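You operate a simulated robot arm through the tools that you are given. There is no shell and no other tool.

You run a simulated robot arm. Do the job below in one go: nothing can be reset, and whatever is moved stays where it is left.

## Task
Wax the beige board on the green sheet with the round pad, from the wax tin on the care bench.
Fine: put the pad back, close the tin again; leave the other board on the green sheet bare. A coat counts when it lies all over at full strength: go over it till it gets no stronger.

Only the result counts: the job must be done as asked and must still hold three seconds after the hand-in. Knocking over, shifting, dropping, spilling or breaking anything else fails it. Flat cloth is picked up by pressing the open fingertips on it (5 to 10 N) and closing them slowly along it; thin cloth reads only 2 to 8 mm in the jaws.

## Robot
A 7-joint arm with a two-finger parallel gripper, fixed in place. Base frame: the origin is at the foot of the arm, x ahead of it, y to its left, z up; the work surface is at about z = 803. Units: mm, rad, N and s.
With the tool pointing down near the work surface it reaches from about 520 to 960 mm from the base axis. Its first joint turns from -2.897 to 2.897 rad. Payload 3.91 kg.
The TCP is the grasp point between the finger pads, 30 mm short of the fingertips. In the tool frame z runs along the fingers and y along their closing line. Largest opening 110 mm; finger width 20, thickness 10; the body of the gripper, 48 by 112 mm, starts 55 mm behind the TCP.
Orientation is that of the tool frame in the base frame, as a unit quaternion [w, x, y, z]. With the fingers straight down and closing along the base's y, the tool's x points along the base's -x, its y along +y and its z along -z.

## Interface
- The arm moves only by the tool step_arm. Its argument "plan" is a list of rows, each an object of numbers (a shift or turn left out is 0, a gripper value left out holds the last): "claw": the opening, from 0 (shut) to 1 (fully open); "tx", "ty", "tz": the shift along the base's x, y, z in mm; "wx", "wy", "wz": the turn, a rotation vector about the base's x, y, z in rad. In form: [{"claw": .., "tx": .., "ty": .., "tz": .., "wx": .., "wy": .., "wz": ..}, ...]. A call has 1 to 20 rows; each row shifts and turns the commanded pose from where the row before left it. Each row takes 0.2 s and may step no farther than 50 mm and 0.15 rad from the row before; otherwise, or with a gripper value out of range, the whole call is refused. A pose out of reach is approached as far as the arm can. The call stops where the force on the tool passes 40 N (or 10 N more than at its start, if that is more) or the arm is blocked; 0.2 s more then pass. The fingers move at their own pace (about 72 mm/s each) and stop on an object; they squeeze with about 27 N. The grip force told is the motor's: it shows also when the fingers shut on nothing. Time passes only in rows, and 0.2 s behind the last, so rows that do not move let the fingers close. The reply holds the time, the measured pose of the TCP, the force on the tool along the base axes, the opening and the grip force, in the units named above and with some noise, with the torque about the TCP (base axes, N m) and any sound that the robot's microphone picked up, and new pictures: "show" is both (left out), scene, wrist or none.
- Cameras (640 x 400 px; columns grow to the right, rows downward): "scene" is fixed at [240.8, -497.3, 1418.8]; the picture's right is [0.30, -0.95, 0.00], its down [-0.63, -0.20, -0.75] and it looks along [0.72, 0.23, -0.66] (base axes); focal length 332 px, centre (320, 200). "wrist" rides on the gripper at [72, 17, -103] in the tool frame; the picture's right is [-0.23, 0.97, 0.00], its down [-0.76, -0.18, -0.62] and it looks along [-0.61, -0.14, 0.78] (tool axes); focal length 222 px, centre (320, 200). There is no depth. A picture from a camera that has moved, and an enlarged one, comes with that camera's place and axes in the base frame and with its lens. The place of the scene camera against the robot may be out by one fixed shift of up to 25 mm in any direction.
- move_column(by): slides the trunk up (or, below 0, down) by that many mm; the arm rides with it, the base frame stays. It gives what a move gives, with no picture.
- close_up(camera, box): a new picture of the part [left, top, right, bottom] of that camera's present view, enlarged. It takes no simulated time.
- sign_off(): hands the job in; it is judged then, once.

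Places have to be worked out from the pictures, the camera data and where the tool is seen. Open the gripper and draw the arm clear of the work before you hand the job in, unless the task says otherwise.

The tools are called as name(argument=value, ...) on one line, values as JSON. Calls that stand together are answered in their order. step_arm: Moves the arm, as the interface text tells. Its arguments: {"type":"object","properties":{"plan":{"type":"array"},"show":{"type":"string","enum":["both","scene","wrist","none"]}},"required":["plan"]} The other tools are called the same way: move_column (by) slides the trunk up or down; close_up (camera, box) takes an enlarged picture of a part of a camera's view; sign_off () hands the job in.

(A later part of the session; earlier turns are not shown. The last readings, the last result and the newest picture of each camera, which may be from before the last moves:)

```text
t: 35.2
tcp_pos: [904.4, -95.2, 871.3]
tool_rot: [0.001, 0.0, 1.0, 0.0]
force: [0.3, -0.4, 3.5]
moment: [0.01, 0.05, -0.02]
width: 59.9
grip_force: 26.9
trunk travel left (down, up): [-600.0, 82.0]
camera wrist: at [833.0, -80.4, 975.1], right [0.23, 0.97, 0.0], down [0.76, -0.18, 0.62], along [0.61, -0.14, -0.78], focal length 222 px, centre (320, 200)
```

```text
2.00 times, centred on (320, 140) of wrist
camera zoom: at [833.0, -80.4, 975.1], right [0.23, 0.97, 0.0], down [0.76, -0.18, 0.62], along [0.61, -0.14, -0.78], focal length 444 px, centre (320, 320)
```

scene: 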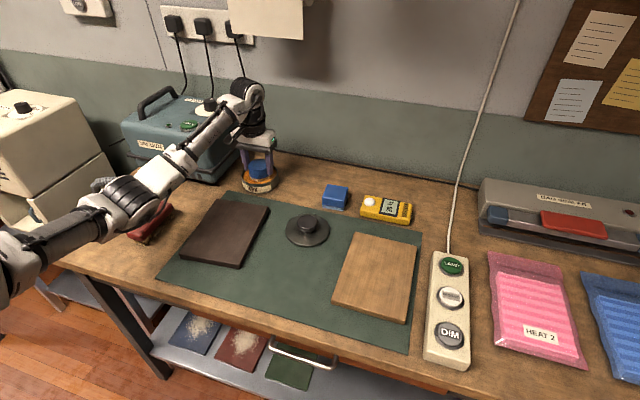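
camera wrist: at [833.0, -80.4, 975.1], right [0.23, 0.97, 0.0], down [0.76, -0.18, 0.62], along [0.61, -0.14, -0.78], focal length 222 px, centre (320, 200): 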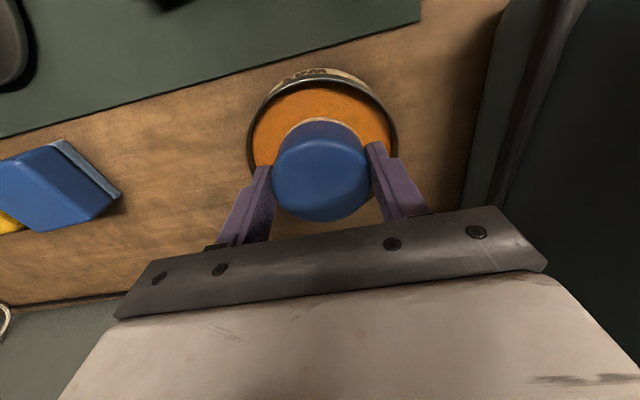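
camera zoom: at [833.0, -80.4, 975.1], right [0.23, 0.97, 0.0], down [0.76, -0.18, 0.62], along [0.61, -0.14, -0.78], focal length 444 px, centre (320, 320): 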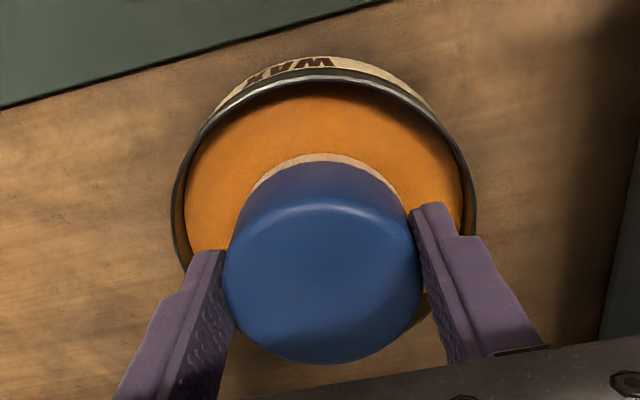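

The pad touches the wax at 3.5 N and its felt has already taken on the wax colour. I press to about 10 N for a moment to load it well, then lift straight out.

step_arm(plan=[{"tz": -1.5}, {"tz": -1}, {}, {}], show="none")

step_arm(plan=[{}, {"tz": 5}, {"tz": 15}, {"tz": 35}, {"tz": 35}, {}], show="both")

close_up(camera="scene", box=[210, 90, 320, 210])

```text
t: 36.2
tcp_pos: [904.9, -96.3, 871.6]
tool_rot: [0.003, 0.0, 1.0, 0.0]
force: [5.9, -2.5, 18.8]
moment: [-0.07, -0.1, 0.02]
width: 59.8
grip_force: 27.0
trunk travel left (down, up): [-600.0, 82.0]
```

```text
t: 37.6
tcp_pos: [906.4, -97.6, 959.7]
tool_rot: [-0.001, 0.0, 1.0, 0.0]
force: [0.4, 0.1, -0.9]
moment: [0.02, 0.01, 0.0]
width: 59.7
grip_force: 26.9
trunk travel left (down, up): [-600.0, 82.0]
camera wrist: at [834.6, -81.5, 1062.6], right [0.23, 0.97, 0.0], down [0.76, -0.18, 0.62], along [0.61, -0.14, -0.78], focal length 222 px, centre (320, 200)
```

scene: 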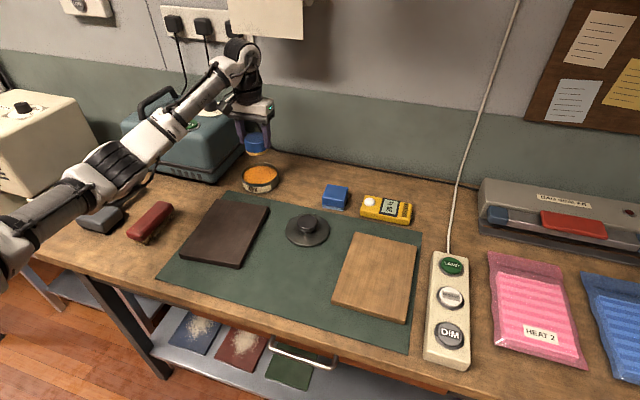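
wrist: 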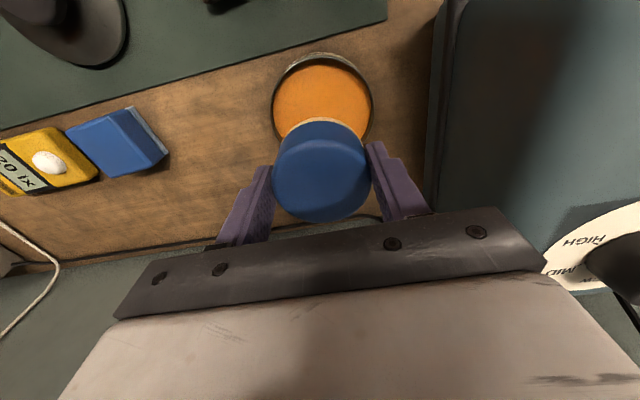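

```text
3.33 times, centred on (265, 150) of scene
camera zoom: at [240.8, -497.3, 1418.8], right [0.3, -0.95, 0.0], down [-0.63, -0.2, -0.75], along [0.72, 0.23, -0.66], focal length 1108 px, centre (503, 367)
```

zoom: 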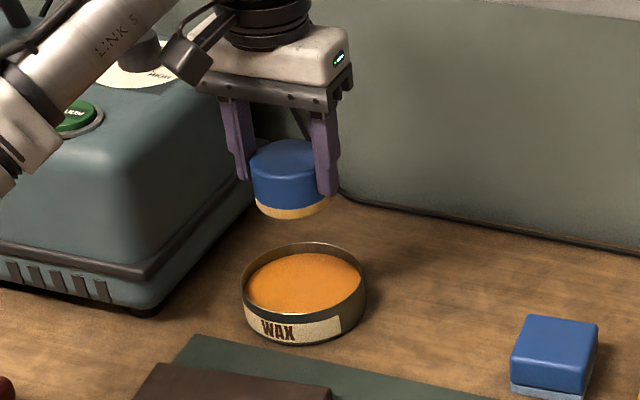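

The felt is now wax-coloured. I carry the pad at height past the lid toward a viewpoint before the beige board, keeping clear of the dark one.

step_arm(plan=[{"tx": -27, "ty": -34}, {"tx": -27, "ty": -34}, {"tx": -27, "ty": -34}, {"tx": -27, "ty": -34}, {"tx": -28, "ty": -34}, {"tx": -28, "ty": -34}, {"tx": -28, "ty": -34}, {"tx": -28, "ty": -34}, {"tx": -28, "ty": -34}, {"tx": -28, "ty": -34}, {"tx": -28, "ty": -34}, {}], show="both")

close_up(camera="wrist", box=[120, 0, 520, 230])

close_up(camera="scene", box=[280, 160, 460, 350])

```text
t: 40.2
tcp_pos: [601.3, -471.1, 961.0]
tool_rot: [0.0, -0.001, 1.0, 0.0]
force: [0.5, 1.1, -0.5]
moment: [-0.01, -0.02, 0.02]
width: 59.7
grip_force: 27.1
trunk travel left (down, up): [-600.0, 82.0]
camera wrist: at [529.9, -454.8, 1064.2], right [0.23, 0.97, 0.0], down [0.76, -0.18, 0.62], along [0.61, -0.14, -0.78], focal length 222 px, centre (320, 200)
```

scene: 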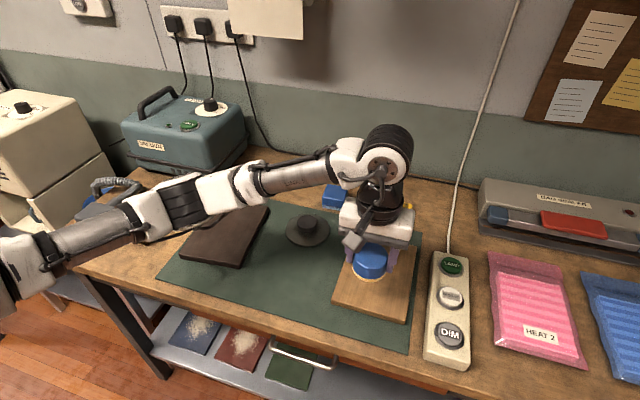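
wrist: 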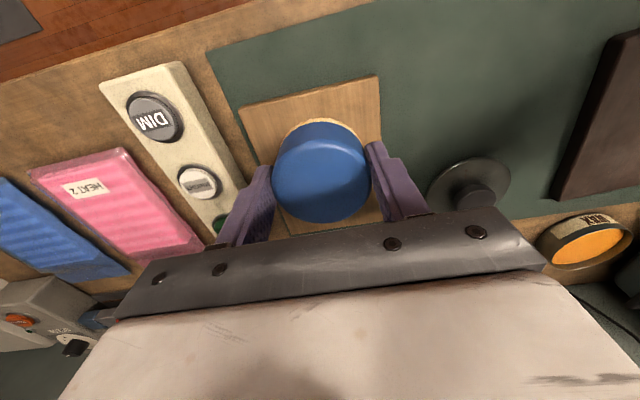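

```text
1.60 times, centred on (320, 115) of wrist
camera zoom: at [529.9, -454.8, 1064.2], right [0.23, 0.97, 0.0], down [0.76, -0.18, 0.62], along [0.61, -0.14, -0.78], focal length 355 px, centre (320, 336)
```

zoom: 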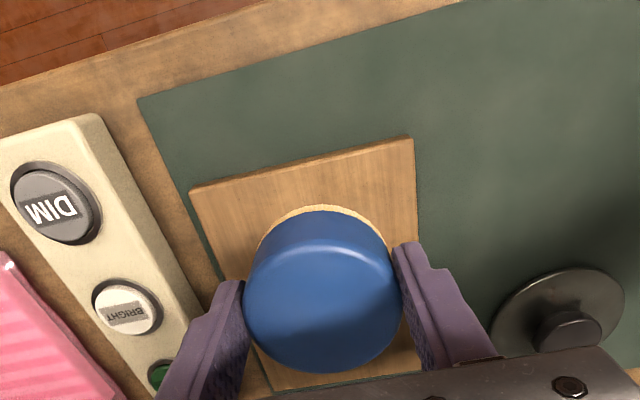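

```text
2.11 times, centred on (370, 255) of scene
camera zoom: at [240.8, -497.3, 1418.8], right [0.3, -0.95, 0.0], down [-0.63, -0.2, -0.75], along [0.72, 0.23, -0.66], focal length 700 px, centre (215, 84)
```

zoom: 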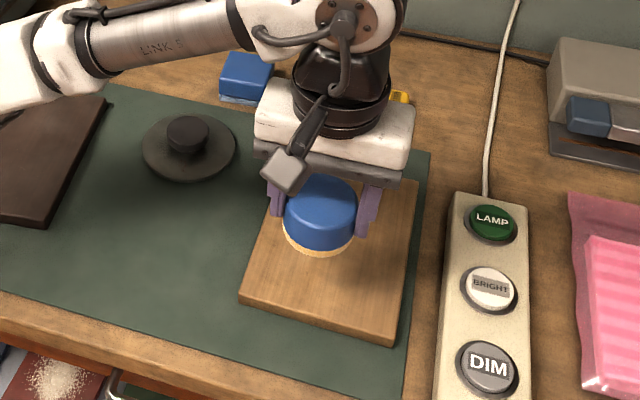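

The beige board spans roughly x 582-783, y -408 to -552, and the lamp switch box lies only ~25 mm beyond its right edge. To keep the fingers off that box I turn the gripper 90° so it closes along x.

step_arm(plan=[{"wz": -0.1428}, {"wz": -0.1428}, {"wz": -0.1428}, {"wz": -0.1428}, {"wz": -0.1428}, {"wz": -0.1428}, {"wz": -0.1428}, {"wz": -0.1428}, {"wz": -0.1428}, {"wz": -0.1428}, {"wz": -0.1428}, {}], show="both")

close_up(camera="wrist", box=[120, 0, 520, 230])

```text
t: 42.8
tcp_pos: [601.6, -470.3, 958.9]
tool_rot: [0.001, 0.708, 0.706, 0.0]
force: [-0.4, -0.5, -0.6]
moment: [-0.02, -0.04, 0.02]
width: 60.2
grip_force: 26.3
trunk travel left (down, up): [-600.0, 82.0]
camera wrist: at [618.9, -398.7, 1063.0], right [0.97, -0.23, 0.0], down [-0.18, -0.76, 0.62], along [-0.14, -0.61, -0.78], focal length 222 px, centre (320, 200)
```

scene: 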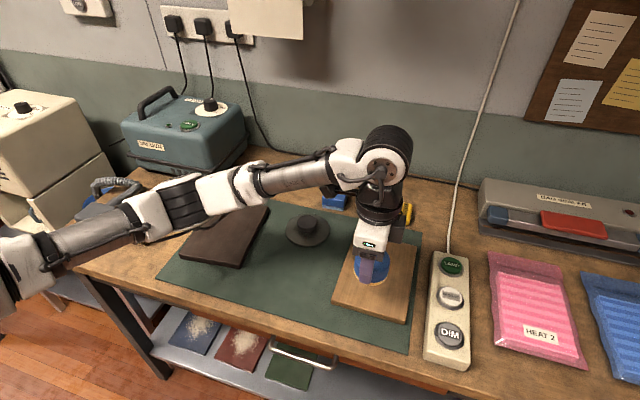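
wrist: 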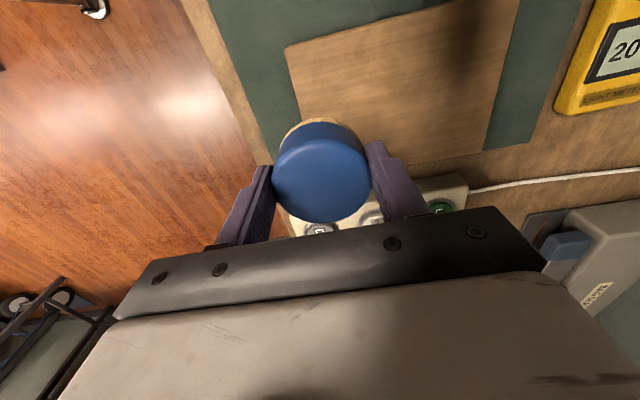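

```text
1.60 times, centred on (320, 115) of wrist
camera zoom: at [618.9, -398.7, 1063.0], right [0.97, -0.23, 0.0], down [-0.18, -0.76, 0.62], along [-0.14, -0.61, -0.78], focal length 355 px, centre (320, 336)
```

zoom: 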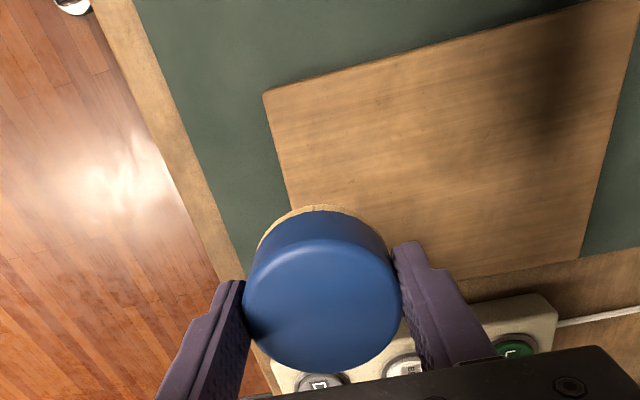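

The turn worked. The board now measures about x 581-783 and y -557 to -408. I check the gap between the board and the lamp box more closely.

close_up(camera="scene", box=[390, 230, 480, 300])

close_up(camera="scene", box=[380, 290, 480, 375])

close_up(camera="wrist", box=[360, 100, 520, 220])

```text
5.71 times, centred on (435, 265) of scene
camera zoom: at [240.8, -497.3, 1418.8], right [0.3, -0.95, 0.0], down [-0.63, -0.2, -0.75], along [0.72, 0.23, -0.66], focal length 1900 px, centre (-337, -171)
```

zoom: 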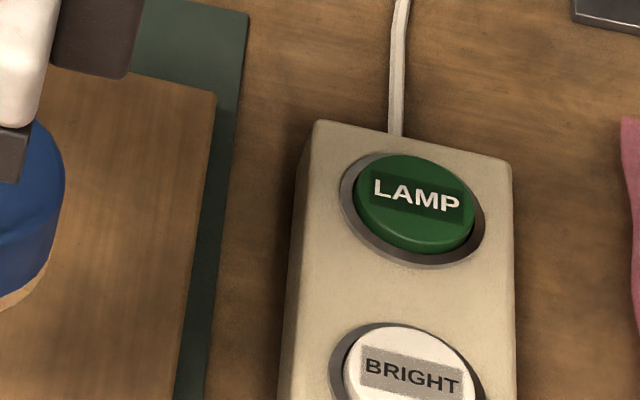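

```text
4.71 times, centred on (430, 332) of scene
camera zoom: at [240.8, -497.3, 1418.8], right [0.3, -0.95, 0.0], down [-0.63, -0.2, -0.75], along [0.72, 0.23, -0.66], focal length 1564 px, centre (-198, -424)
```

zoom: 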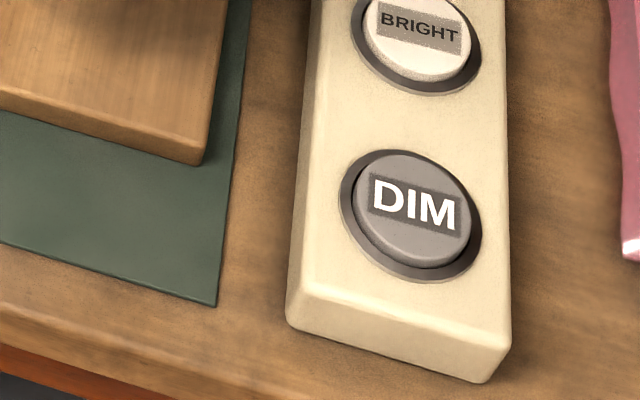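

```text
3.33 times, centred on (440, 160) of wrist
camera zoom: at [618.9, -398.7, 1063.0], right [0.97, -0.23, 0.0], down [-0.18, -0.76, 0.62], along [-0.14, -0.61, -0.78], focal length 740 px, centre (-80, 333)
```

zoom: 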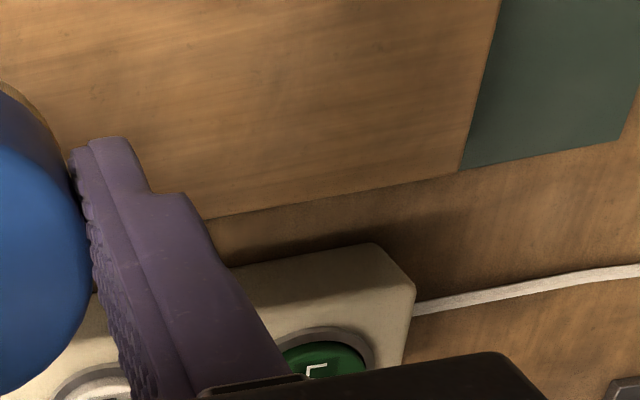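

The lamp box is about 40 mm beyond the board's right edge, so a pad overhang of ~16 mm is safe there. I move the pad over the near-left corner region of the beige board and lower it toward the surface.

step_arm(plan=[{"tx": -5, "ty": 47}, {"tz": -30}, {"tz": -30}, {"tz": -20}, {"tz": -10}, {"tz": -4}, {}], show="both")

close_up(camera="scene", box=[310, 200, 440, 340])

```text
t: 44.4
tcp_pos: [597.1, -423.0, 865.8]
tool_rot: [0.001, 0.707, 0.707, 0.0]
force: [2.0, -1.2, 5.4]
moment: [0.0, 0.0, 0.0]
width: 59.9
grip_force: 27.1
trunk travel left (down, up): [-600.0, 82.0]
camera wrist: at [614.8, -351.5, 969.6], right [0.97, -0.23, 0.0], down [-0.18, -0.76, 0.62], along [-0.14, -0.61, -0.78], focal length 222 px, centre (320, 200)
```

scene: 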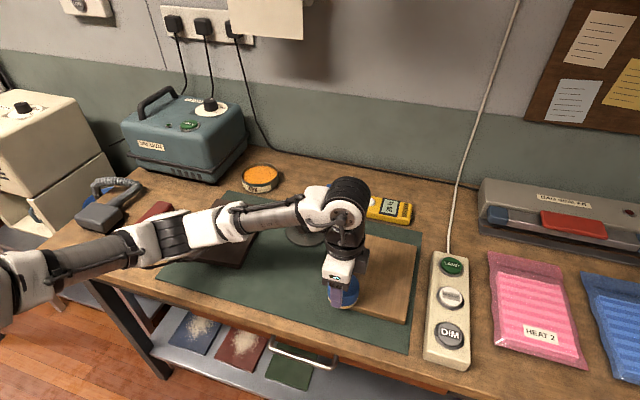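
wrist: 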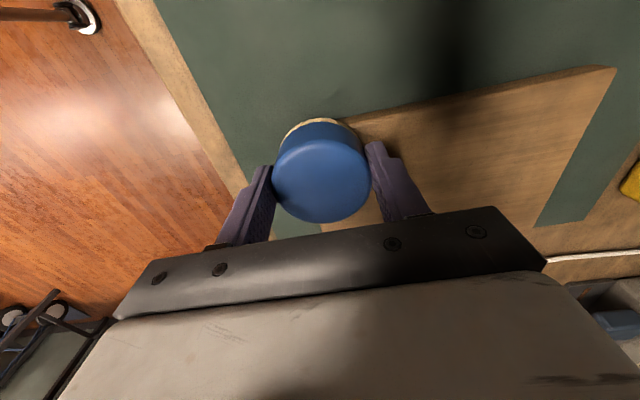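

```text
2.86 times, centred on (375, 270) of scene
camera zoom: at [240.8, -497.3, 1418.8], right [0.3, -0.95, 0.0], down [-0.63, -0.2, -0.75], along [0.72, 0.23, -0.66], focal length 950 px, centre (163, 0)
```

zoom: 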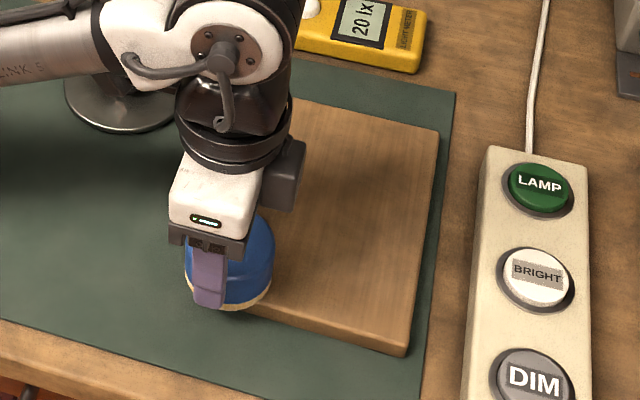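

The pad rests on the board at about 5 N (board top near z 823). I add a little pressure and wipe a first line along x to the far edge.

step_arm(plan=[{"tz": -0.7}, {"tx": 15}, {"tx": 20}, {"tx": 20}, {"tx": 20}, {"tx": 20}, {"tx": 20}, {"tx": 20}, {"tx": 20}, {"tx": 13}], show="both")

close_up(camera="scene", box=[310, 200, 440, 340])

close_up(camera="wrist", box=[0, 0, 400, 250])

```text
t: 46.6
tcp_pos: [764.5, -423.9, 866.3]
tool_rot: [0.001, 0.708, 0.706, 0.001]
force: [-4.3, 0.5, 9.3]
moment: [-0.04, 0.24, -0.01]
width: 60.0
grip_force: 27.3
trunk travel left (down, up): [-600.0, 82.0]
camera wrist: at [781.9, -351.1, 969.4], right [0.97, -0.23, 0.0], down [-0.18, -0.76, 0.62], along [-0.14, -0.61, -0.78], focal length 222 px, centre (320, 200)
```

scene: 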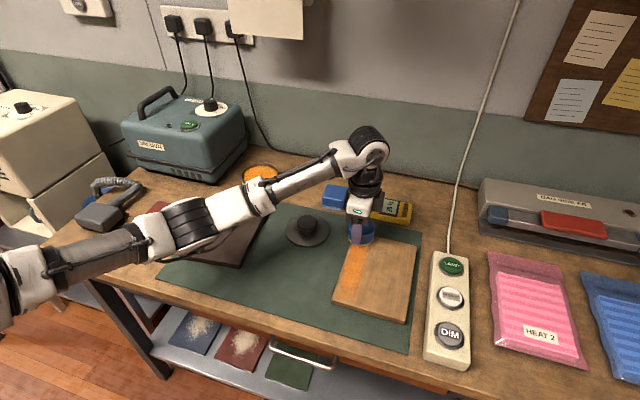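
wrist: 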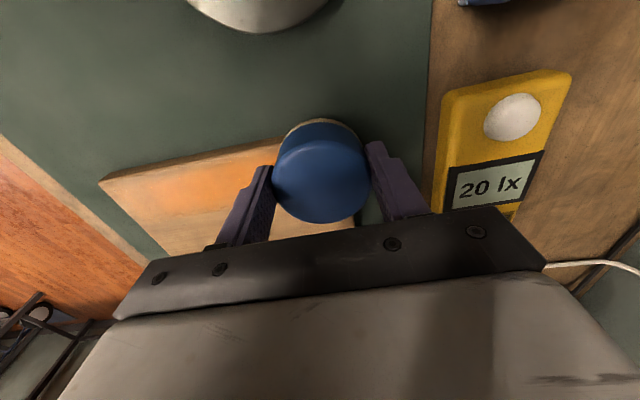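

```text
2.86 times, centred on (375, 270) of scene
camera zoom: at [240.8, -497.3, 1418.8], right [0.3, -0.95, 0.0], down [-0.63, -0.2, -0.75], along [0.72, 0.23, -0.66], focal length 950 px, centre (163, 0)
```

zoom: 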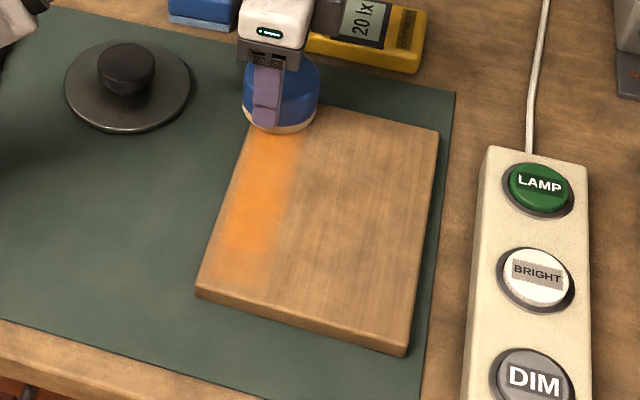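

```text
1.60 times, centred on (200, 125) of wrist
camera zoom: at [781.9, -351.1, 969.4], right [0.97, -0.23, 0.0], down [-0.18, -0.76, 0.62], along [-0.14, -0.61, -0.78], focal length 355 px, centre (512, 320)
```

zoom: 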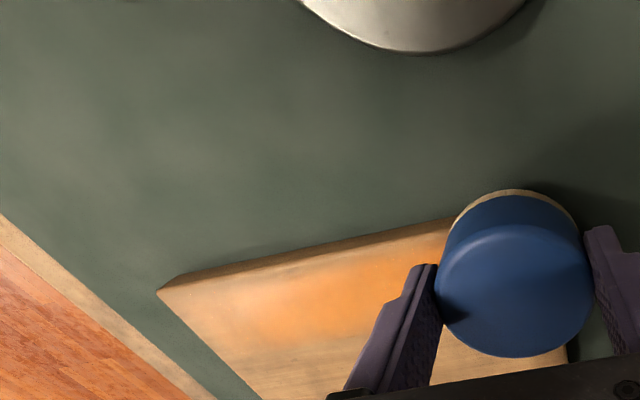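

The wax shows clearly as an orange band along the left edge, a little weak at its start. I raster on with two more lines, 24 mm apart.

step_arm(plan=[{"ty": -12}, {"ty": -12}, {"tx": -21}, {"tx": -21}, {"tx": -21}, {"tx": -21}, {"tx": -21}, {"tx": -21}, {"tx": -21}, {"tx": -21}, {"ty": -12}, {"ty": -12}, {"tx": 21}, {"tx": 21}, {"tx": 21}, {"tx": 21}, {"tx": 21}, {"tx": 21}, {"tx": 21}, {"tx": 21}], show="both")

close_up(camera="scene", box=[310, 200, 440, 340])

```text
t: 50.8
tcp_pos: [763.4, -471.4, 866.4]
tool_rot: [0.0, 0.707, 0.708, 0.0]
force: [-0.1, 0.3, 0.1]
moment: [0.01, -0.03, 0.01]
width: 60.1
grip_force: 26.6
trunk travel left (down, up): [-600.0, 82.0]
camera wrist: at [781.7, -399.9, 969.1], right [0.97, -0.23, 0.0], down [-0.18, -0.76, 0.62], along [-0.14, -0.61, -0.78], focal length 222 px, centre (320, 200)
```

scene: 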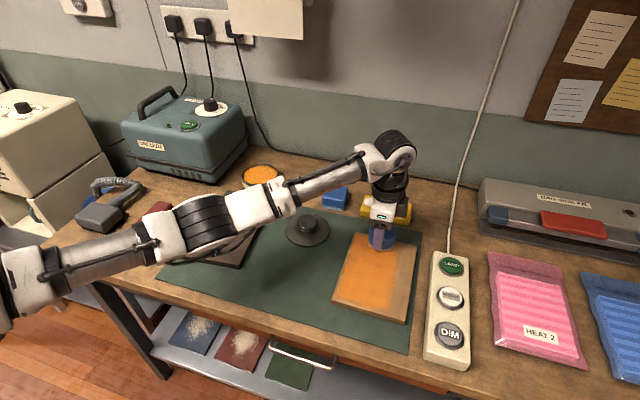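
wrist: 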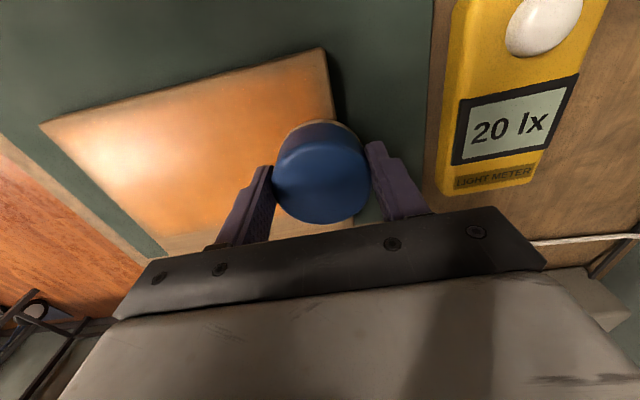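

```text
2.86 times, centred on (375, 270) of scene
camera zoom: at [240.8, -497.3, 1418.8], right [0.3, -0.95, 0.0], down [-0.63, -0.2, -0.75], along [0.72, 0.23, -0.66], focal length 950 px, centre (163, 0)
```

zoom: 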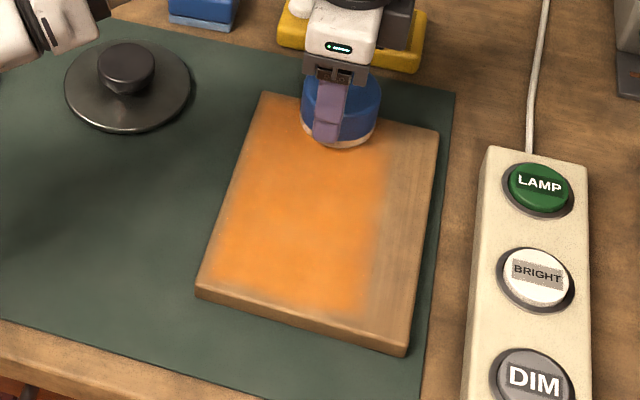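

The coat covers two thirds of the board, with edges weaker. The force has dropped to about zero at this end, so I lower slightly and check the contact.

step_arm(plan=[{"tz": -0.8}, {}], show="none")

```text
t: 51.4
tcp_pos: [762.9, -472.1, 865.6]
tool_rot: [0.0, 0.707, 0.707, -0.001]
force: [1.6, 0.5, 0.8]
moment: [0.05, -0.05, 0.03]
width: 59.9
grip_force: 27.0
trunk travel left (down, up): [-600.0, 82.0]
```

step_arm(plan=[{"tz": -0.8}, {}], show="none")

close_up(camera="scene", box=[350, 190, 430, 250])

```text
t: 52.0
tcp_pos: [764.5, -472.1, 866.9]
tool_rot: [0.002, 0.707, 0.708, 0.001]
force: [1.1, 1.7, 6.2]
moment: [0.07, 0.04, 0.01]
width: 60.1
grip_force: 26.9
trunk travel left (down, up): [-600.0, 82.0]
```

```text
6.67 times, centred on (390, 220) of scene
camera zoom: at [240.8, -497.3, 1418.8], right [0.3, -0.95, 0.0], down [-0.63, -0.2, -0.75], along [0.72, 0.23, -0.66], focal length 2216 px, centre (-147, 67)
```

zoom: 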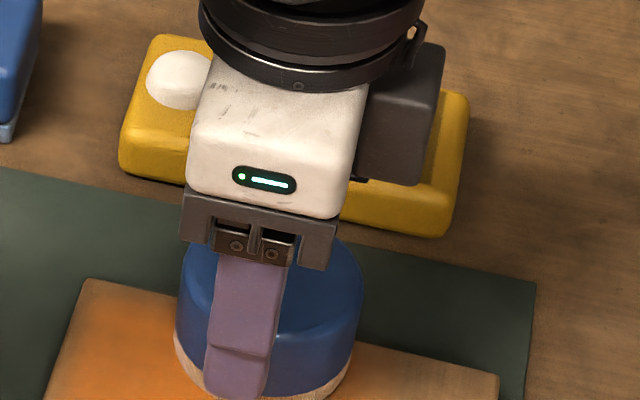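

Contact is back at about 6 N at a slightly lower height (the pad seems to have crept a bit in the grip). I wipe the next two lines.

step_arm(plan=[{"ty": -12, "tz": -0.3}, {"ty": -12}, {"tx": -21}, {"tx": -21}, {"tx": -21}, {"tx": -21}, {"tx": -21}, {"tx": -21}, {"tx": -21}, {"tx": -21}], show="none")

step_arm(plan=[{"ty": -12}, {"ty": -12}, {"tx": 21}, {"tx": 21}, {"tx": 21}, {"tx": 21}, {"tx": 21}, {"tx": 21}, {"tx": 21}, {"tx": 21}], show="both")

close_up(camera="scene", box=[310, 200, 440, 340])

```text
t: 54.2
tcp_pos: [596.6, -495.4, 864.8]
tool_rot: [0.001, 0.707, 0.708, 0.0]
force: [7.6, -0.5, 21.4]
moment: [-0.12, -0.52, 0.06]
width: 60.0
grip_force: 27.0
trunk travel left (down, up): [-600.0, 82.0]
```

```text
t: 56.4
tcp_pos: [753.8, -509.7, 864.7]
tool_rot: [0.002, 0.707, 0.707, 0.0]
force: [-3.0, -0.9, 10.4]
moment: [-0.03, 0.22, 0.05]
width: 59.7
grip_force: 26.9
out of reach, approached as far as the arm can: row 10
trunk travel left (down, up): [-600.0, 82.0]
camera wrist: at [770.3, -437.9, 968.1], right [0.97, -0.23, 0.0], down [-0.18, -0.76, 0.62], along [-0.14, -0.61, -0.78], focal length 222 px, centre (320, 200)
```

scene: 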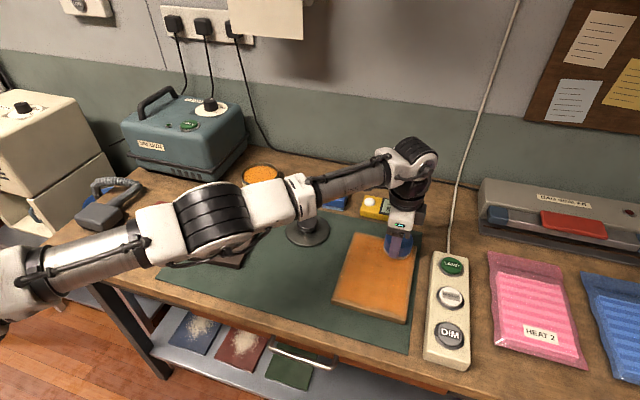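
wrist: 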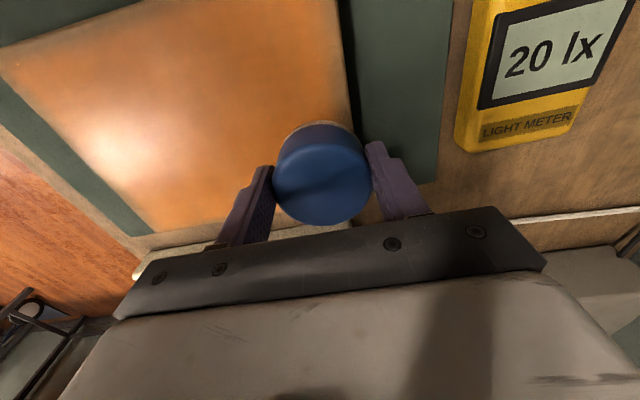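

```text
2.86 times, centred on (375, 270) of scene
camera zoom: at [240.8, -497.3, 1418.8], right [0.3, -0.95, 0.0], down [-0.63, -0.2, -0.75], along [0.72, 0.23, -0.66], focal length 950 px, centre (163, 0)
```

zoom: 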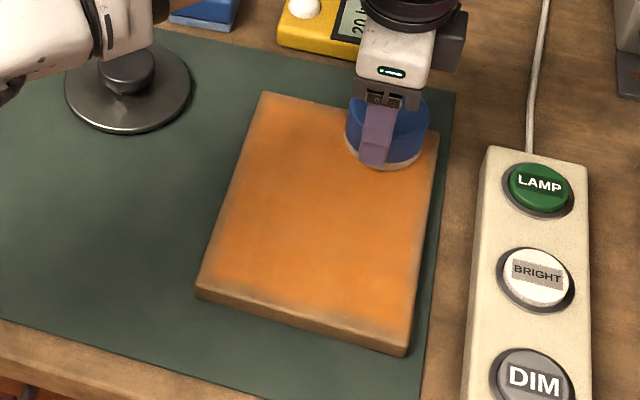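

The arm ran short of reach near the far-right corner (r ≈ 910 mm here). I lift the pad, and test how much farther it reaches at a greater height, looking at the coat meanwhile.

step_arm(plan=[{"tx": -10, "ty": 8, "tz": 10}, {"tz": 30}, {"tz": 40}, {"tx": 15, "ty": -10}, {"tx": 15, "ty": -10}, {"tx": 15, "ty": -10}, {}], show="both")

close_up(camera="scene", box=[310, 200, 440, 340])

```text
t: 58.0
tcp_pos: [760.7, -498.9, 939.6]
tool_rot: [0.0, 0.707, 0.707, 0.0]
force: [0.0, -0.1, -0.7]
moment: [-0.02, 0.02, 0.0]
width: 59.7
grip_force: 26.7
out of reach, approached as far as the arm can: row 1, 4, 5, 6
trunk travel left (down, up): [-600.0, 82.0]
camera wrist: at [778.0, -427.5, 1043.2], right [0.97, -0.23, 0.0], down [-0.18, -0.76, 0.62], along [-0.14, -0.61, -0.78], focal length 222 px, centre (320, 200)
```

scene: 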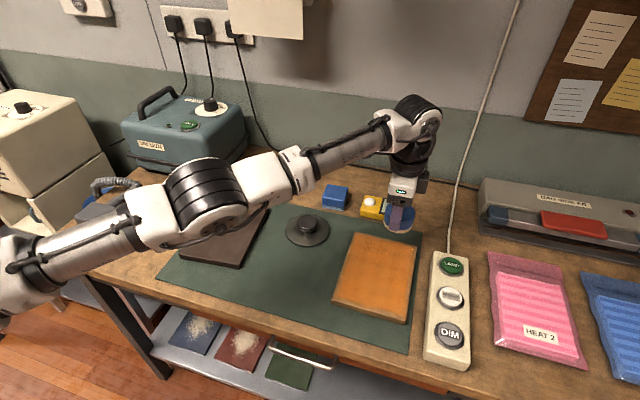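
wrist: 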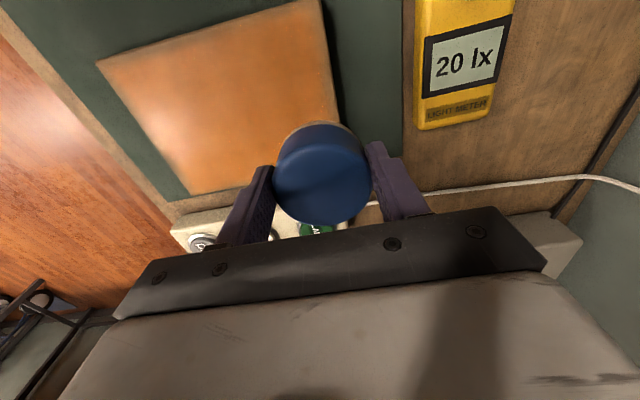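

```text
2.86 times, centred on (375, 270) of scene
camera zoom: at [240.8, -497.3, 1418.8], right [0.3, -0.95, 0.0], down [-0.63, -0.2, -0.75], along [0.72, 0.23, -0.66], focal length 950 px, centre (163, 0)
```

zoom: 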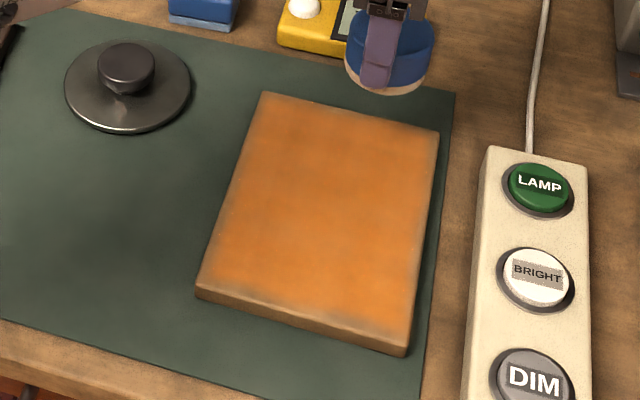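

Reach stops near r = 910 in this yaw even higher up, so I suspect the wrist angle is limiting. I move back inward, turn the gripper half-way back and test the reach again.

step_arm(plan=[{"tx": -30, "ty": 20}, {"tx": -30, "ty": 20}, {"wz": 0.14}, {"wz": 0.14}, {"wz": 0.14}, {"wz": 0.14}, {"wz": 0.14}, {}], show="none")

```text
t: 59.8
tcp_pos: [753.3, -505.0, 944.2]
tool_rot: [0.0, 0.421, 0.907, 0.001]
force: [-0.1, -0.2, -0.3]
moment: [-0.01, 0.01, 0.0]
width: 59.9
grip_force: 27.7
out of reach, approached as far as the arm can: row 1, 2
trunk travel left (down, up): [-600.0, 82.0]
```

The turn to about -50° yaw worked and the pose is now (753, -505). I test reaching outward from here.

step_arm(plan=[{"tx": 12, "ty": -12}, {"tx": 10, "ty": -12}, {}], show="none")

```text
t: 60.6
tcp_pos: [751.8, -506.6, 943.5]
tool_rot: [0.0, 0.422, 0.907, 0.0]
force: [0.0, -0.5, -1.3]
moment: [0.04, -0.01, 0.0]
width: 59.9
grip_force: 26.9
out of reach, approached as far as the arm can: row 1, 2
trunk travel left (down, up): [-600.0, 82.0]
```

Still limited near r ≈ 908. I pull inward clearly, turn the gripper fully back to its original yaw, and read where the pose settles.

step_arm(plan=[{"tx": -35, "ty": 25}, {"tx": -35, "ty": 25}, {"wz": 0.145}, {"wz": 0.145}, {"wz": 0.145}, {"wz": 0.145}, {"wz": 0.145}, {"wz": 0.145}, {}], show="scene")

```text
t: 62.6
tcp_pos: [746.7, -511.3, 946.8]
tool_rot: [0.0, -0.001, 1.0, 0.0]
force: [-0.2, 0.0, -1.0]
moment: [-0.01, 0.01, 0.02]
width: 60.1
grip_force: 26.9
out of reach, approached as far as the arm can: row 1, 2
trunk travel left (down, up): [-600.0, 82.0]
```

scene: 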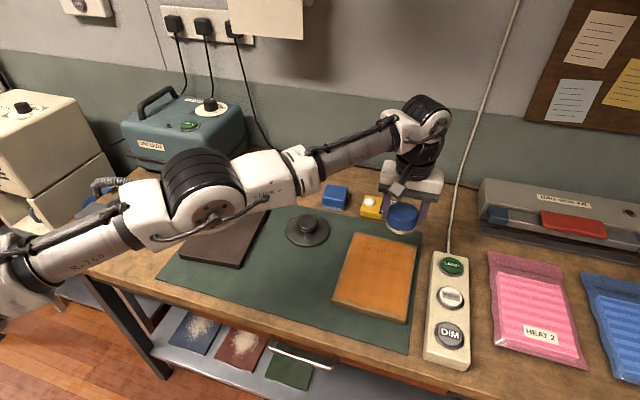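

The arm isn't following inward commands: it is stretched straight, stuck at a singular pose. I ease it out with many small inward-and-up steps.

step_arm(plan=[{"tx": -4, "ty": 3, "tz": 8}, {"tx": -4, "ty": 3, "tz": 8}, {"tx": -4, "ty": 3, "tz": 8}, {"tx": -4, "ty": 3, "tz": 8}, {"tx": -4, "ty": 3, "tz": 8}, {"tx": -4, "ty": 3, "tz": 8}, {"tx": -4, "ty": 3, "tz": 8}, {"tx": -4, "ty": 3, "tz": 8}, {}], show="scene")

```text
t: 64.6
tcp_pos: [731.7, -509.1, 1015.1]
tool_rot: [-0.001, 0.0, 1.0, 0.001]
force: [0.3, -0.5, -1.0]
moment: [0.0, 0.02, 0.0]
width: 59.7
grip_force: 26.8
out of reach, approached as far as the arm can: row 2, 3, 4, 5, 6, 7, 8
trunk travel left (down, up): [-600.0, 82.0]
```

scene: 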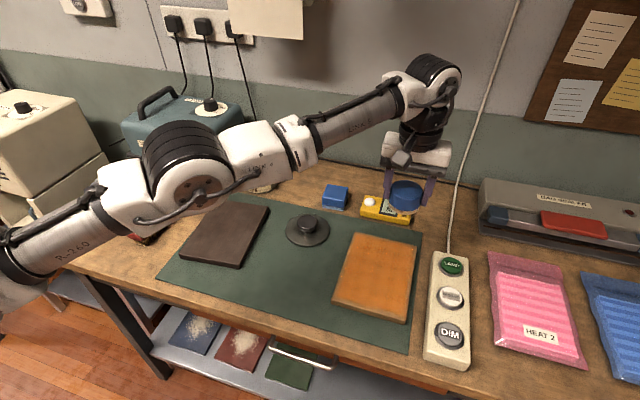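

The pose is changing slowly (r ≈ 891 now). I continue with pure inward steps to bend the elbow again.

step_arm(plan=[{"tx": -5, "ty": 3}, {"tx": -5, "ty": 3}, {"tx": -5, "ty": 3}, {"tx": -5, "ty": 3}, {"tx": -5, "ty": 3}, {"tx": -5, "ty": 3}, {"tx": -5, "ty": 3}, {"tx": -5, "ty": 3}, {"tx": -5, "ty": 3}, {"tx": -5, "ty": 3}, {}], show="scene")

```text
t: 67.0
tcp_pos: [723.3, -514.9, 1023.0]
tool_rot: [-0.001, 0.0, 1.0, 0.001]
force: [-0.1, -1.4, -1.1]
moment: [0.0, -0.03, -0.04]
width: 60.1
grip_force: 27.2
out of reach, approached as far as the arm can: row 1, 2, 3, 4, 5, 6, 7, 8, 9, 10
trunk travel left (down, up): [-600.0, 82.0]
```

scene: 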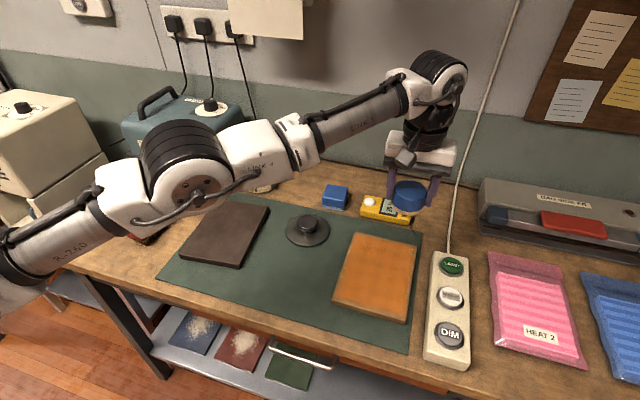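

It slides sideways whenever I ask for in/out motion, typical of a straight, singular arm. Moving down should bend the elbow naturally, so I descend with slight inward steps (pad stays well above everything).

step_arm(plan=[{"tz": -15}, {"tz": -15}, {"tx": -3, "ty": 2, "tz": -15}, {"tx": -3, "ty": 2, "tz": -15}, {"tx": -3, "ty": 2, "tz": -15}, {"tx": -3, "ty": 2, "tz": -10}, {}], show="scene")

```text
t: 68.6
tcp_pos: [730.3, -526.0, 941.5]
tool_rot: [-0.001, 0.0, 1.0, 0.001]
force: [-0.2, 0.3, -1.5]
moment: [0.01, 0.0, 0.04]
width: 60.3
grip_force: 27.2
out of reach, approached as far as the arm can: row 2, 3, 4, 5, 6
trunk travel left (down, up): [-600.0, 82.0]
```

scene: 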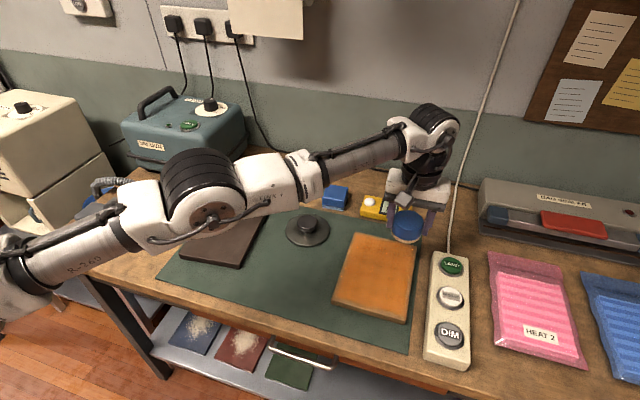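

Still stretched. I look closely at the arm's posture to understand which joint is holding it.

close_up(camera="scene", box=[0, 80, 480, 320])

close_up(camera="scene", box=[360, 80, 480, 260])

```text
1.33 times, centred on (240, 200) of scene
camera zoom: at [240.8, -497.3, 1418.8], right [0.3, -0.95, 0.0], down [-0.63, -0.2, -0.75], along [0.72, 0.23, -0.66], focal length 443 px, centre (427, 200)
```

zoom: 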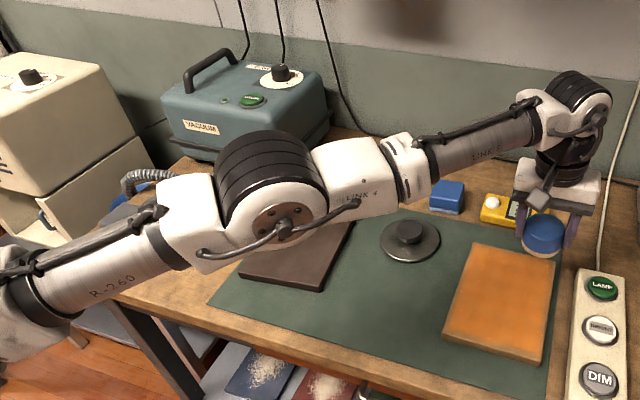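

```text
2.22 times, centred on (420, 170) of scene
camera zoom: at [240.8, -497.3, 1418.8], right [0.3, -0.95, 0.0], down [-0.63, -0.2, -0.75], along [0.72, 0.23, -0.66], focal length 739 px, centre (98, 267)
```

zoom: 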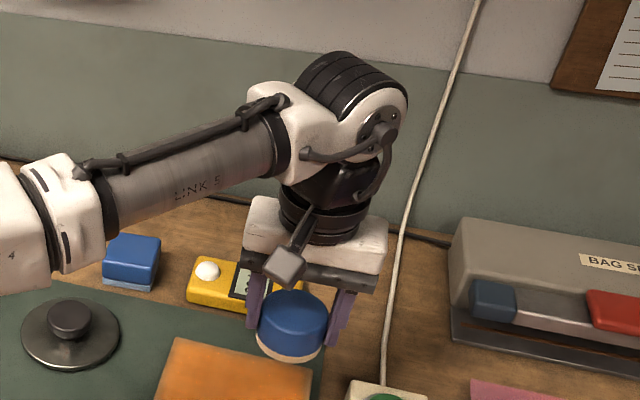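

The arm is still almost straight. I try alternating: go down further and then inward in modest steps, reading the result.

step_arm(plan=[{"tx": -6, "ty": 5}, {"tx": -6, "ty": 5}, {"tx": -6, "ty": 5}, {"tx": -6, "ty": 5}, {}], show="none")

```text
t: 69.8
tcp_pos: [729.0, -525.9, 942.8]
tool_rot: [-0.001, 0.001, 1.0, 0.002]
force: [0.3, 0.3, -0.9]
moment: [0.0, 0.01, -0.02]
width: 60.3
grip_force: 26.7
out of reach, approached as far as the arm can: row 1, 2, 3, 4
trunk travel left (down, up): [-600.0, 82.0]
```

No motion inward at all. I probe the sideways direction (towards +y along the arc).

step_arm(plan=[{"tx": 4, "ty": 6}, {"tx": 4, "ty": 6}, {"tx": 3, "ty": 6}, {"tx": 3, "ty": 6}, {}], show="none")

```text
t: 71.0
tcp_pos: [749.6, -506.6, 943.6]
tool_rot: [0.0, 0.0, 1.0, 0.0]
force: [0.0, 0.4, -0.9]
moment: [0.02, 0.04, 0.0]
width: 59.9
grip_force: 27.2
out of reach, approached as far as the arm can: row 3
trunk travel left (down, up): [-600.0, 82.0]
```

Motion along one direction (about (0.66, -0.75)) is locked, while sideways is free. I probe a small outward step and a yaw turn in the other direction to see what unlocks.

step_arm(plan=[{"tx": 3, "ty": -3}, {"tx": 3, "ty": -3}, {}], show="none")

step_arm(plan=[{"wz": 0.14}, {"wz": 0.14}, {"wz": 0.14}, {"tx": -6, "ty": 5}, {"tx": -6, "ty": 5}, {}], show="none")

```text
t: 71.8
tcp_pos: [750.0, -508.0, 944.4]
tool_rot: [0.0, -0.001, 1.0, 0.0]
force: [-0.4, 0.7, -0.3]
moment: [-0.02, 0.02, 0.0]
width: 59.9
grip_force: 26.8
out of reach, approached as far as the arm can: row 2
trunk travel left (down, up): [-600.0, 82.0]
```

```text
t: 73.2
tcp_pos: [748.1, -508.0, 943.5]
tool_rot: [0.0, -0.209, 0.978, 0.001]
force: [0.3, -0.2, -0.5]
moment: [0.0, -0.02, 0.02]
width: 59.9
grip_force: 27.4
out of reach, approached as far as the arm can: row 4, 5
trunk travel left (down, up): [-600.0, 82.0]
```

Yaw is free and in/out stays locked at any yaw. I test a small tilt of the tool, which shifts the wrist inward over a fixed pad, to find out what unlocks the arm.

step_arm(plan=[{"wx": -0.03, "wy": -0.04}, {"wx": -0.03, "wy": -0.04}, {}], show="none")

```text
t: 74.0
tcp_pos: [761.8, -522.8, 944.8]
tool_rot: [0.031, -0.208, 0.977, -0.037]
force: [0.1, 0.4, -0.4]
moment: [-0.01, 0.0, 0.01]
width: 59.8
grip_force: 27.0
out of reach, approached as far as the arm can: row 1, 2
trunk travel left (down, up): [-600.0, 82.0]
```

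The tilt worked with the wrist itself not moving inward: the first joint seems to be at its end stop toward this side, which locks the wrist's in/out motion here. I untilt and swing back toward +y, which should take that joint off its stop.

step_arm(plan=[{"wx": 0.03, "wy": 0.04}, {"wx": 0.03, "wy": 0.04}, {"ty": 12}, {"ty": 15}, {"ty": 15}, {"ty": 20}, {"ty": 20}, {"ty": 20}, {"ty": 20}, {}], show="scene")

```text
t: 76.2
tcp_pos: [808.5, -439.4, 951.5]
tool_rot: [-0.002, -0.207, 0.978, 0.001]
force: [-0.3, -1.1, -0.6]
moment: [-0.01, 0.03, -0.01]
width: 60.0
grip_force: 27.1
out of reach, approached as far as the arm can: row 1, 2, 3, 4, 5, 6, 7, 8, 9
trunk travel left (down, up): [-600.0, 82.0]
```

scene: 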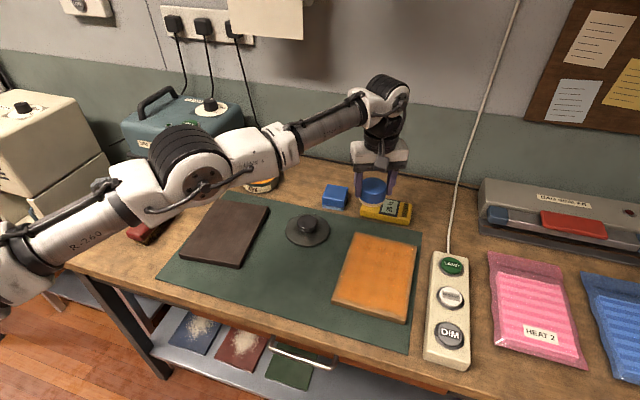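

The pose slid outward along an arc around the elbow, so the base joints really are held at their stops. I go up and inward, where the forearm is no longer horizontal and the arm can fold again.

step_arm(plan=[{"tx": -3, "ty": 2, "tz": 22}, {"tx": -3, "ty": 2, "tz": 22}, {"tx": -6, "ty": 4, "tz": 22}, {"tx": -6, "ty": 4, "tz": 22}, {"tx": -8, "ty": 5, "tz": 22}, {"tx": -8, "ty": 5, "tz": 22}, {"tx": -10, "ty": 6, "tz": 20}, {"tx": -10, "ty": 6, "tz": 20}, {}], show="scene")

```text
t: 78.2
tcp_pos: [771.4, -418.1, 1129.5]
tool_rot: [-0.001, -0.209, 0.978, 0.001]
force: [0.0, 0.3, -1.3]
moment: [0.02, 0.02, 0.02]
width: 59.9
grip_force: 27.0
out of reach, approached as far as the arm can: row 3, 5, 7, 8
trunk travel left (down, up): [-600.0, 82.0]
```

scene: 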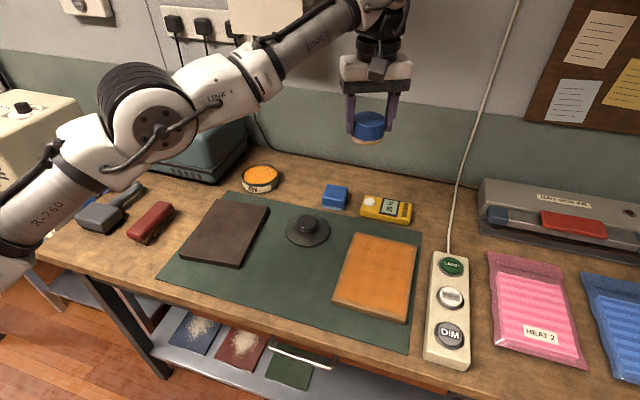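

Up at z 1130 now and following better. I pull inward.

step_arm(plan=[{"tx": -10, "ty": 5, "tz": 5}, {"tx": -10, "ty": 5, "tz": 5}, {"tx": -10, "ty": 5, "tz": 5}, {"tx": -10, "ty": 5, "tz": 5}, {"tx": -10, "ty": 5, "tz": 5}, {"tx": -10, "ty": 5, "tz": 5}, {"tx": -10, "ty": 5, "tz": 5}, {"tx": -10, "ty": 5, "tz": 5}, {}], show="scene")

```text
t: 80.2
tcp_pos: [749.4, -417.1, 1174.3]
tool_rot: [0.001, -0.208, 0.978, 0.0]
force: [-0.8, 0.0, -0.1]
moment: [0.03, 0.01, -0.01]
width: 60.0
grip_force: 27.0
out of reach, approached as far as the arm can: row 1, 2, 3, 4, 5, 6, 7, 8
trunk travel left (down, up): [-600.0, 82.0]
```

scene: 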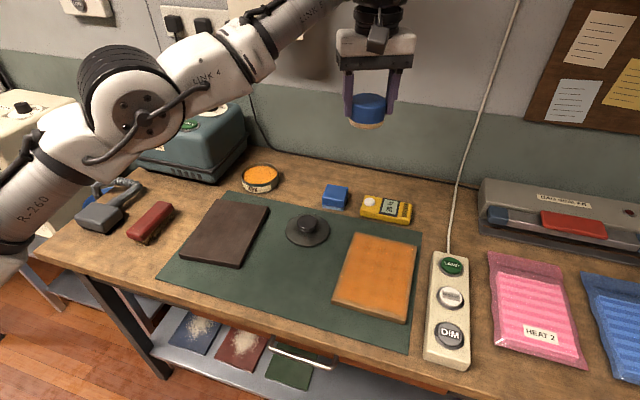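

The arm is straight and each inward request only slides it. I try raising the trunk a little, which may re-seed the arm's solution, and then test an inward step.

move_column(by=40)

step_arm(plan=[{"tx": -8, "ty": 4}, {"tx": -8, "ty": 4}, {"tx": -8, "ty": 4}, {}], show="none")

```text
t: 81.0
tcp_pos: [750.1, -416.6, 1213.6]
tool_rot: [0.0, -0.207, 0.978, 0.0]
force: [-0.2, 0.3, -0.8]
moment: [0.0, 0.0, 0.0]
width: 60.0
grip_force: 27.2
trunk travel left (down, up): [-640.0, 42.0]
```

```text
t: 82.0
tcp_pos: [750.9, -416.9, 1213.9]
tool_rot: [0.0, -0.207, 0.978, 0.0]
force: [0.2, 1.1, -0.7]
moment: [-0.03, 0.01, 0.01]
width: 60.0
grip_force: 26.8
out of reach, approached as far as the arm can: row 1, 2, 3
trunk travel left (down, up): [-640.0, 42.0]
```

No change. I try one large inward step, in case the solver behaves differently with a bigger request.

step_arm(plan=[{"tx": -43, "ty": 24}, {"tx": -43, "ty": 24}, {}], show="none")

```text
t: 82.8
tcp_pos: [751.4, -416.5, 1214.4]
tool_rot: [0.0, -0.208, 0.978, -0.001]
force: [0.1, -0.6, 0.1]
moment: [0.02, 0.0, 0.0]
width: 60.1
grip_force: 26.8
out of reach, approached as far as the arm can: row 1, 2
trunk travel left (down, up): [-640.0, 42.0]
```

I let it go straight down a long way, since lowering should make the elbow share the motion and begin to bend.

step_arm(plan=[{"tz": -20, "tx": 5, "ty": -2}, {"tz": -20, "tx": 5, "ty": -2}, {"tz": -20, "tx": 5, "ty": -2}, {"tz": -20, "tx": 5, "ty": -2}, {"tz": -20, "tx": 4, "ty": -2}, {"tz": -20, "tx": 4, "ty": -2}, {"tz": -20, "tx": 3, "ty": -1}, {"tz": -20, "tx": 2, "ty": -1}, {}], show="none")

```text
t: 84.8
tcp_pos: [794.1, -440.6, 1058.7]
tool_rot: [0.001, -0.208, 0.978, 0.001]
force: [-0.1, -0.3, -0.5]
moment: [0.0, 0.02, 0.04]
width: 60.1
grip_force: 27.3
out of reach, approached as far as the arm can: row 1, 2, 4, 6, 8
trunk travel left (down, up): [-640.0, 42.0]
```

Some rows went through without being flagged. I now test a series of very small inward steps.

step_arm(plan=[{"tx": -2, "ty": 1, "tz": -4}, {"tx": -2, "ty": 1, "tz": -4}, {"tx": -2, "ty": 1, "tz": -4}, {"tx": -2, "ty": 1, "tz": -4}, {"tx": -2, "ty": 1, "tz": -4}, {"tx": -2, "ty": 1, "tz": -4}, {"tx": -2, "ty": 1, "tz": -4}, {"tx": -2, "ty": 1, "tz": -4}, {"tx": -2, "ty": 1, "tz": -4}, {"tx": -2, "ty": 1, "tz": -4}, {"tx": -2, "ty": 1, "tz": -4}, {"tx": -2, "ty": 1, "tz": -4}, {}], show="none")

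```text
t: 87.6
tcp_pos: [796.0, -448.7, 1017.3]
tool_rot: [0.0, -0.208, 0.978, 0.0]
force: [0.0, 0.3, -0.9]
moment: [0.01, 0.0, 0.0]
width: 59.9
grip_force: 26.9
out of reach, approached as far as the arm can: row 1, 3, 4, 6, 7, 9, 11, 12
trunk travel left (down, up): [-640.0, 42.0]
```

I worked out that tilting the tool tip inward (wrist staying put) must make the elbow share the rotation and bend. I tilt by about 0.36 rad with the tip swinging inward and up accordingly.

step_arm(plan=[{"wx": 0.058, "wy": 0.105, "tx": -24, "ty": 13.3, "tz": 2}, {"wx": 0.058, "wy": 0.105, "tx": -24, "ty": 13.3, "tz": 5}, {"wx": 0.058, "wy": 0.105, "tx": -23, "ty": 13, "tz": 8}, {}], show="scene")

```text
t: 88.6
tcp_pos: [745.1, -421.9, 1026.4]
tool_rot: [-0.106, -0.205, 0.969, 0.092]
force: [-0.4, 0.6, -0.9]
moment: [-0.02, 0.04, 0.0]
width: 59.9
grip_force: 27.4
out of reach, approached as far as the arm can: row 2, 3
trunk travel left (down, up): [-640.0, 42.0]
```

scene: 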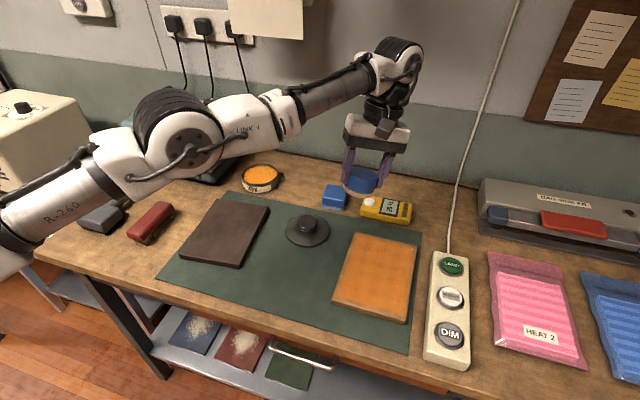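

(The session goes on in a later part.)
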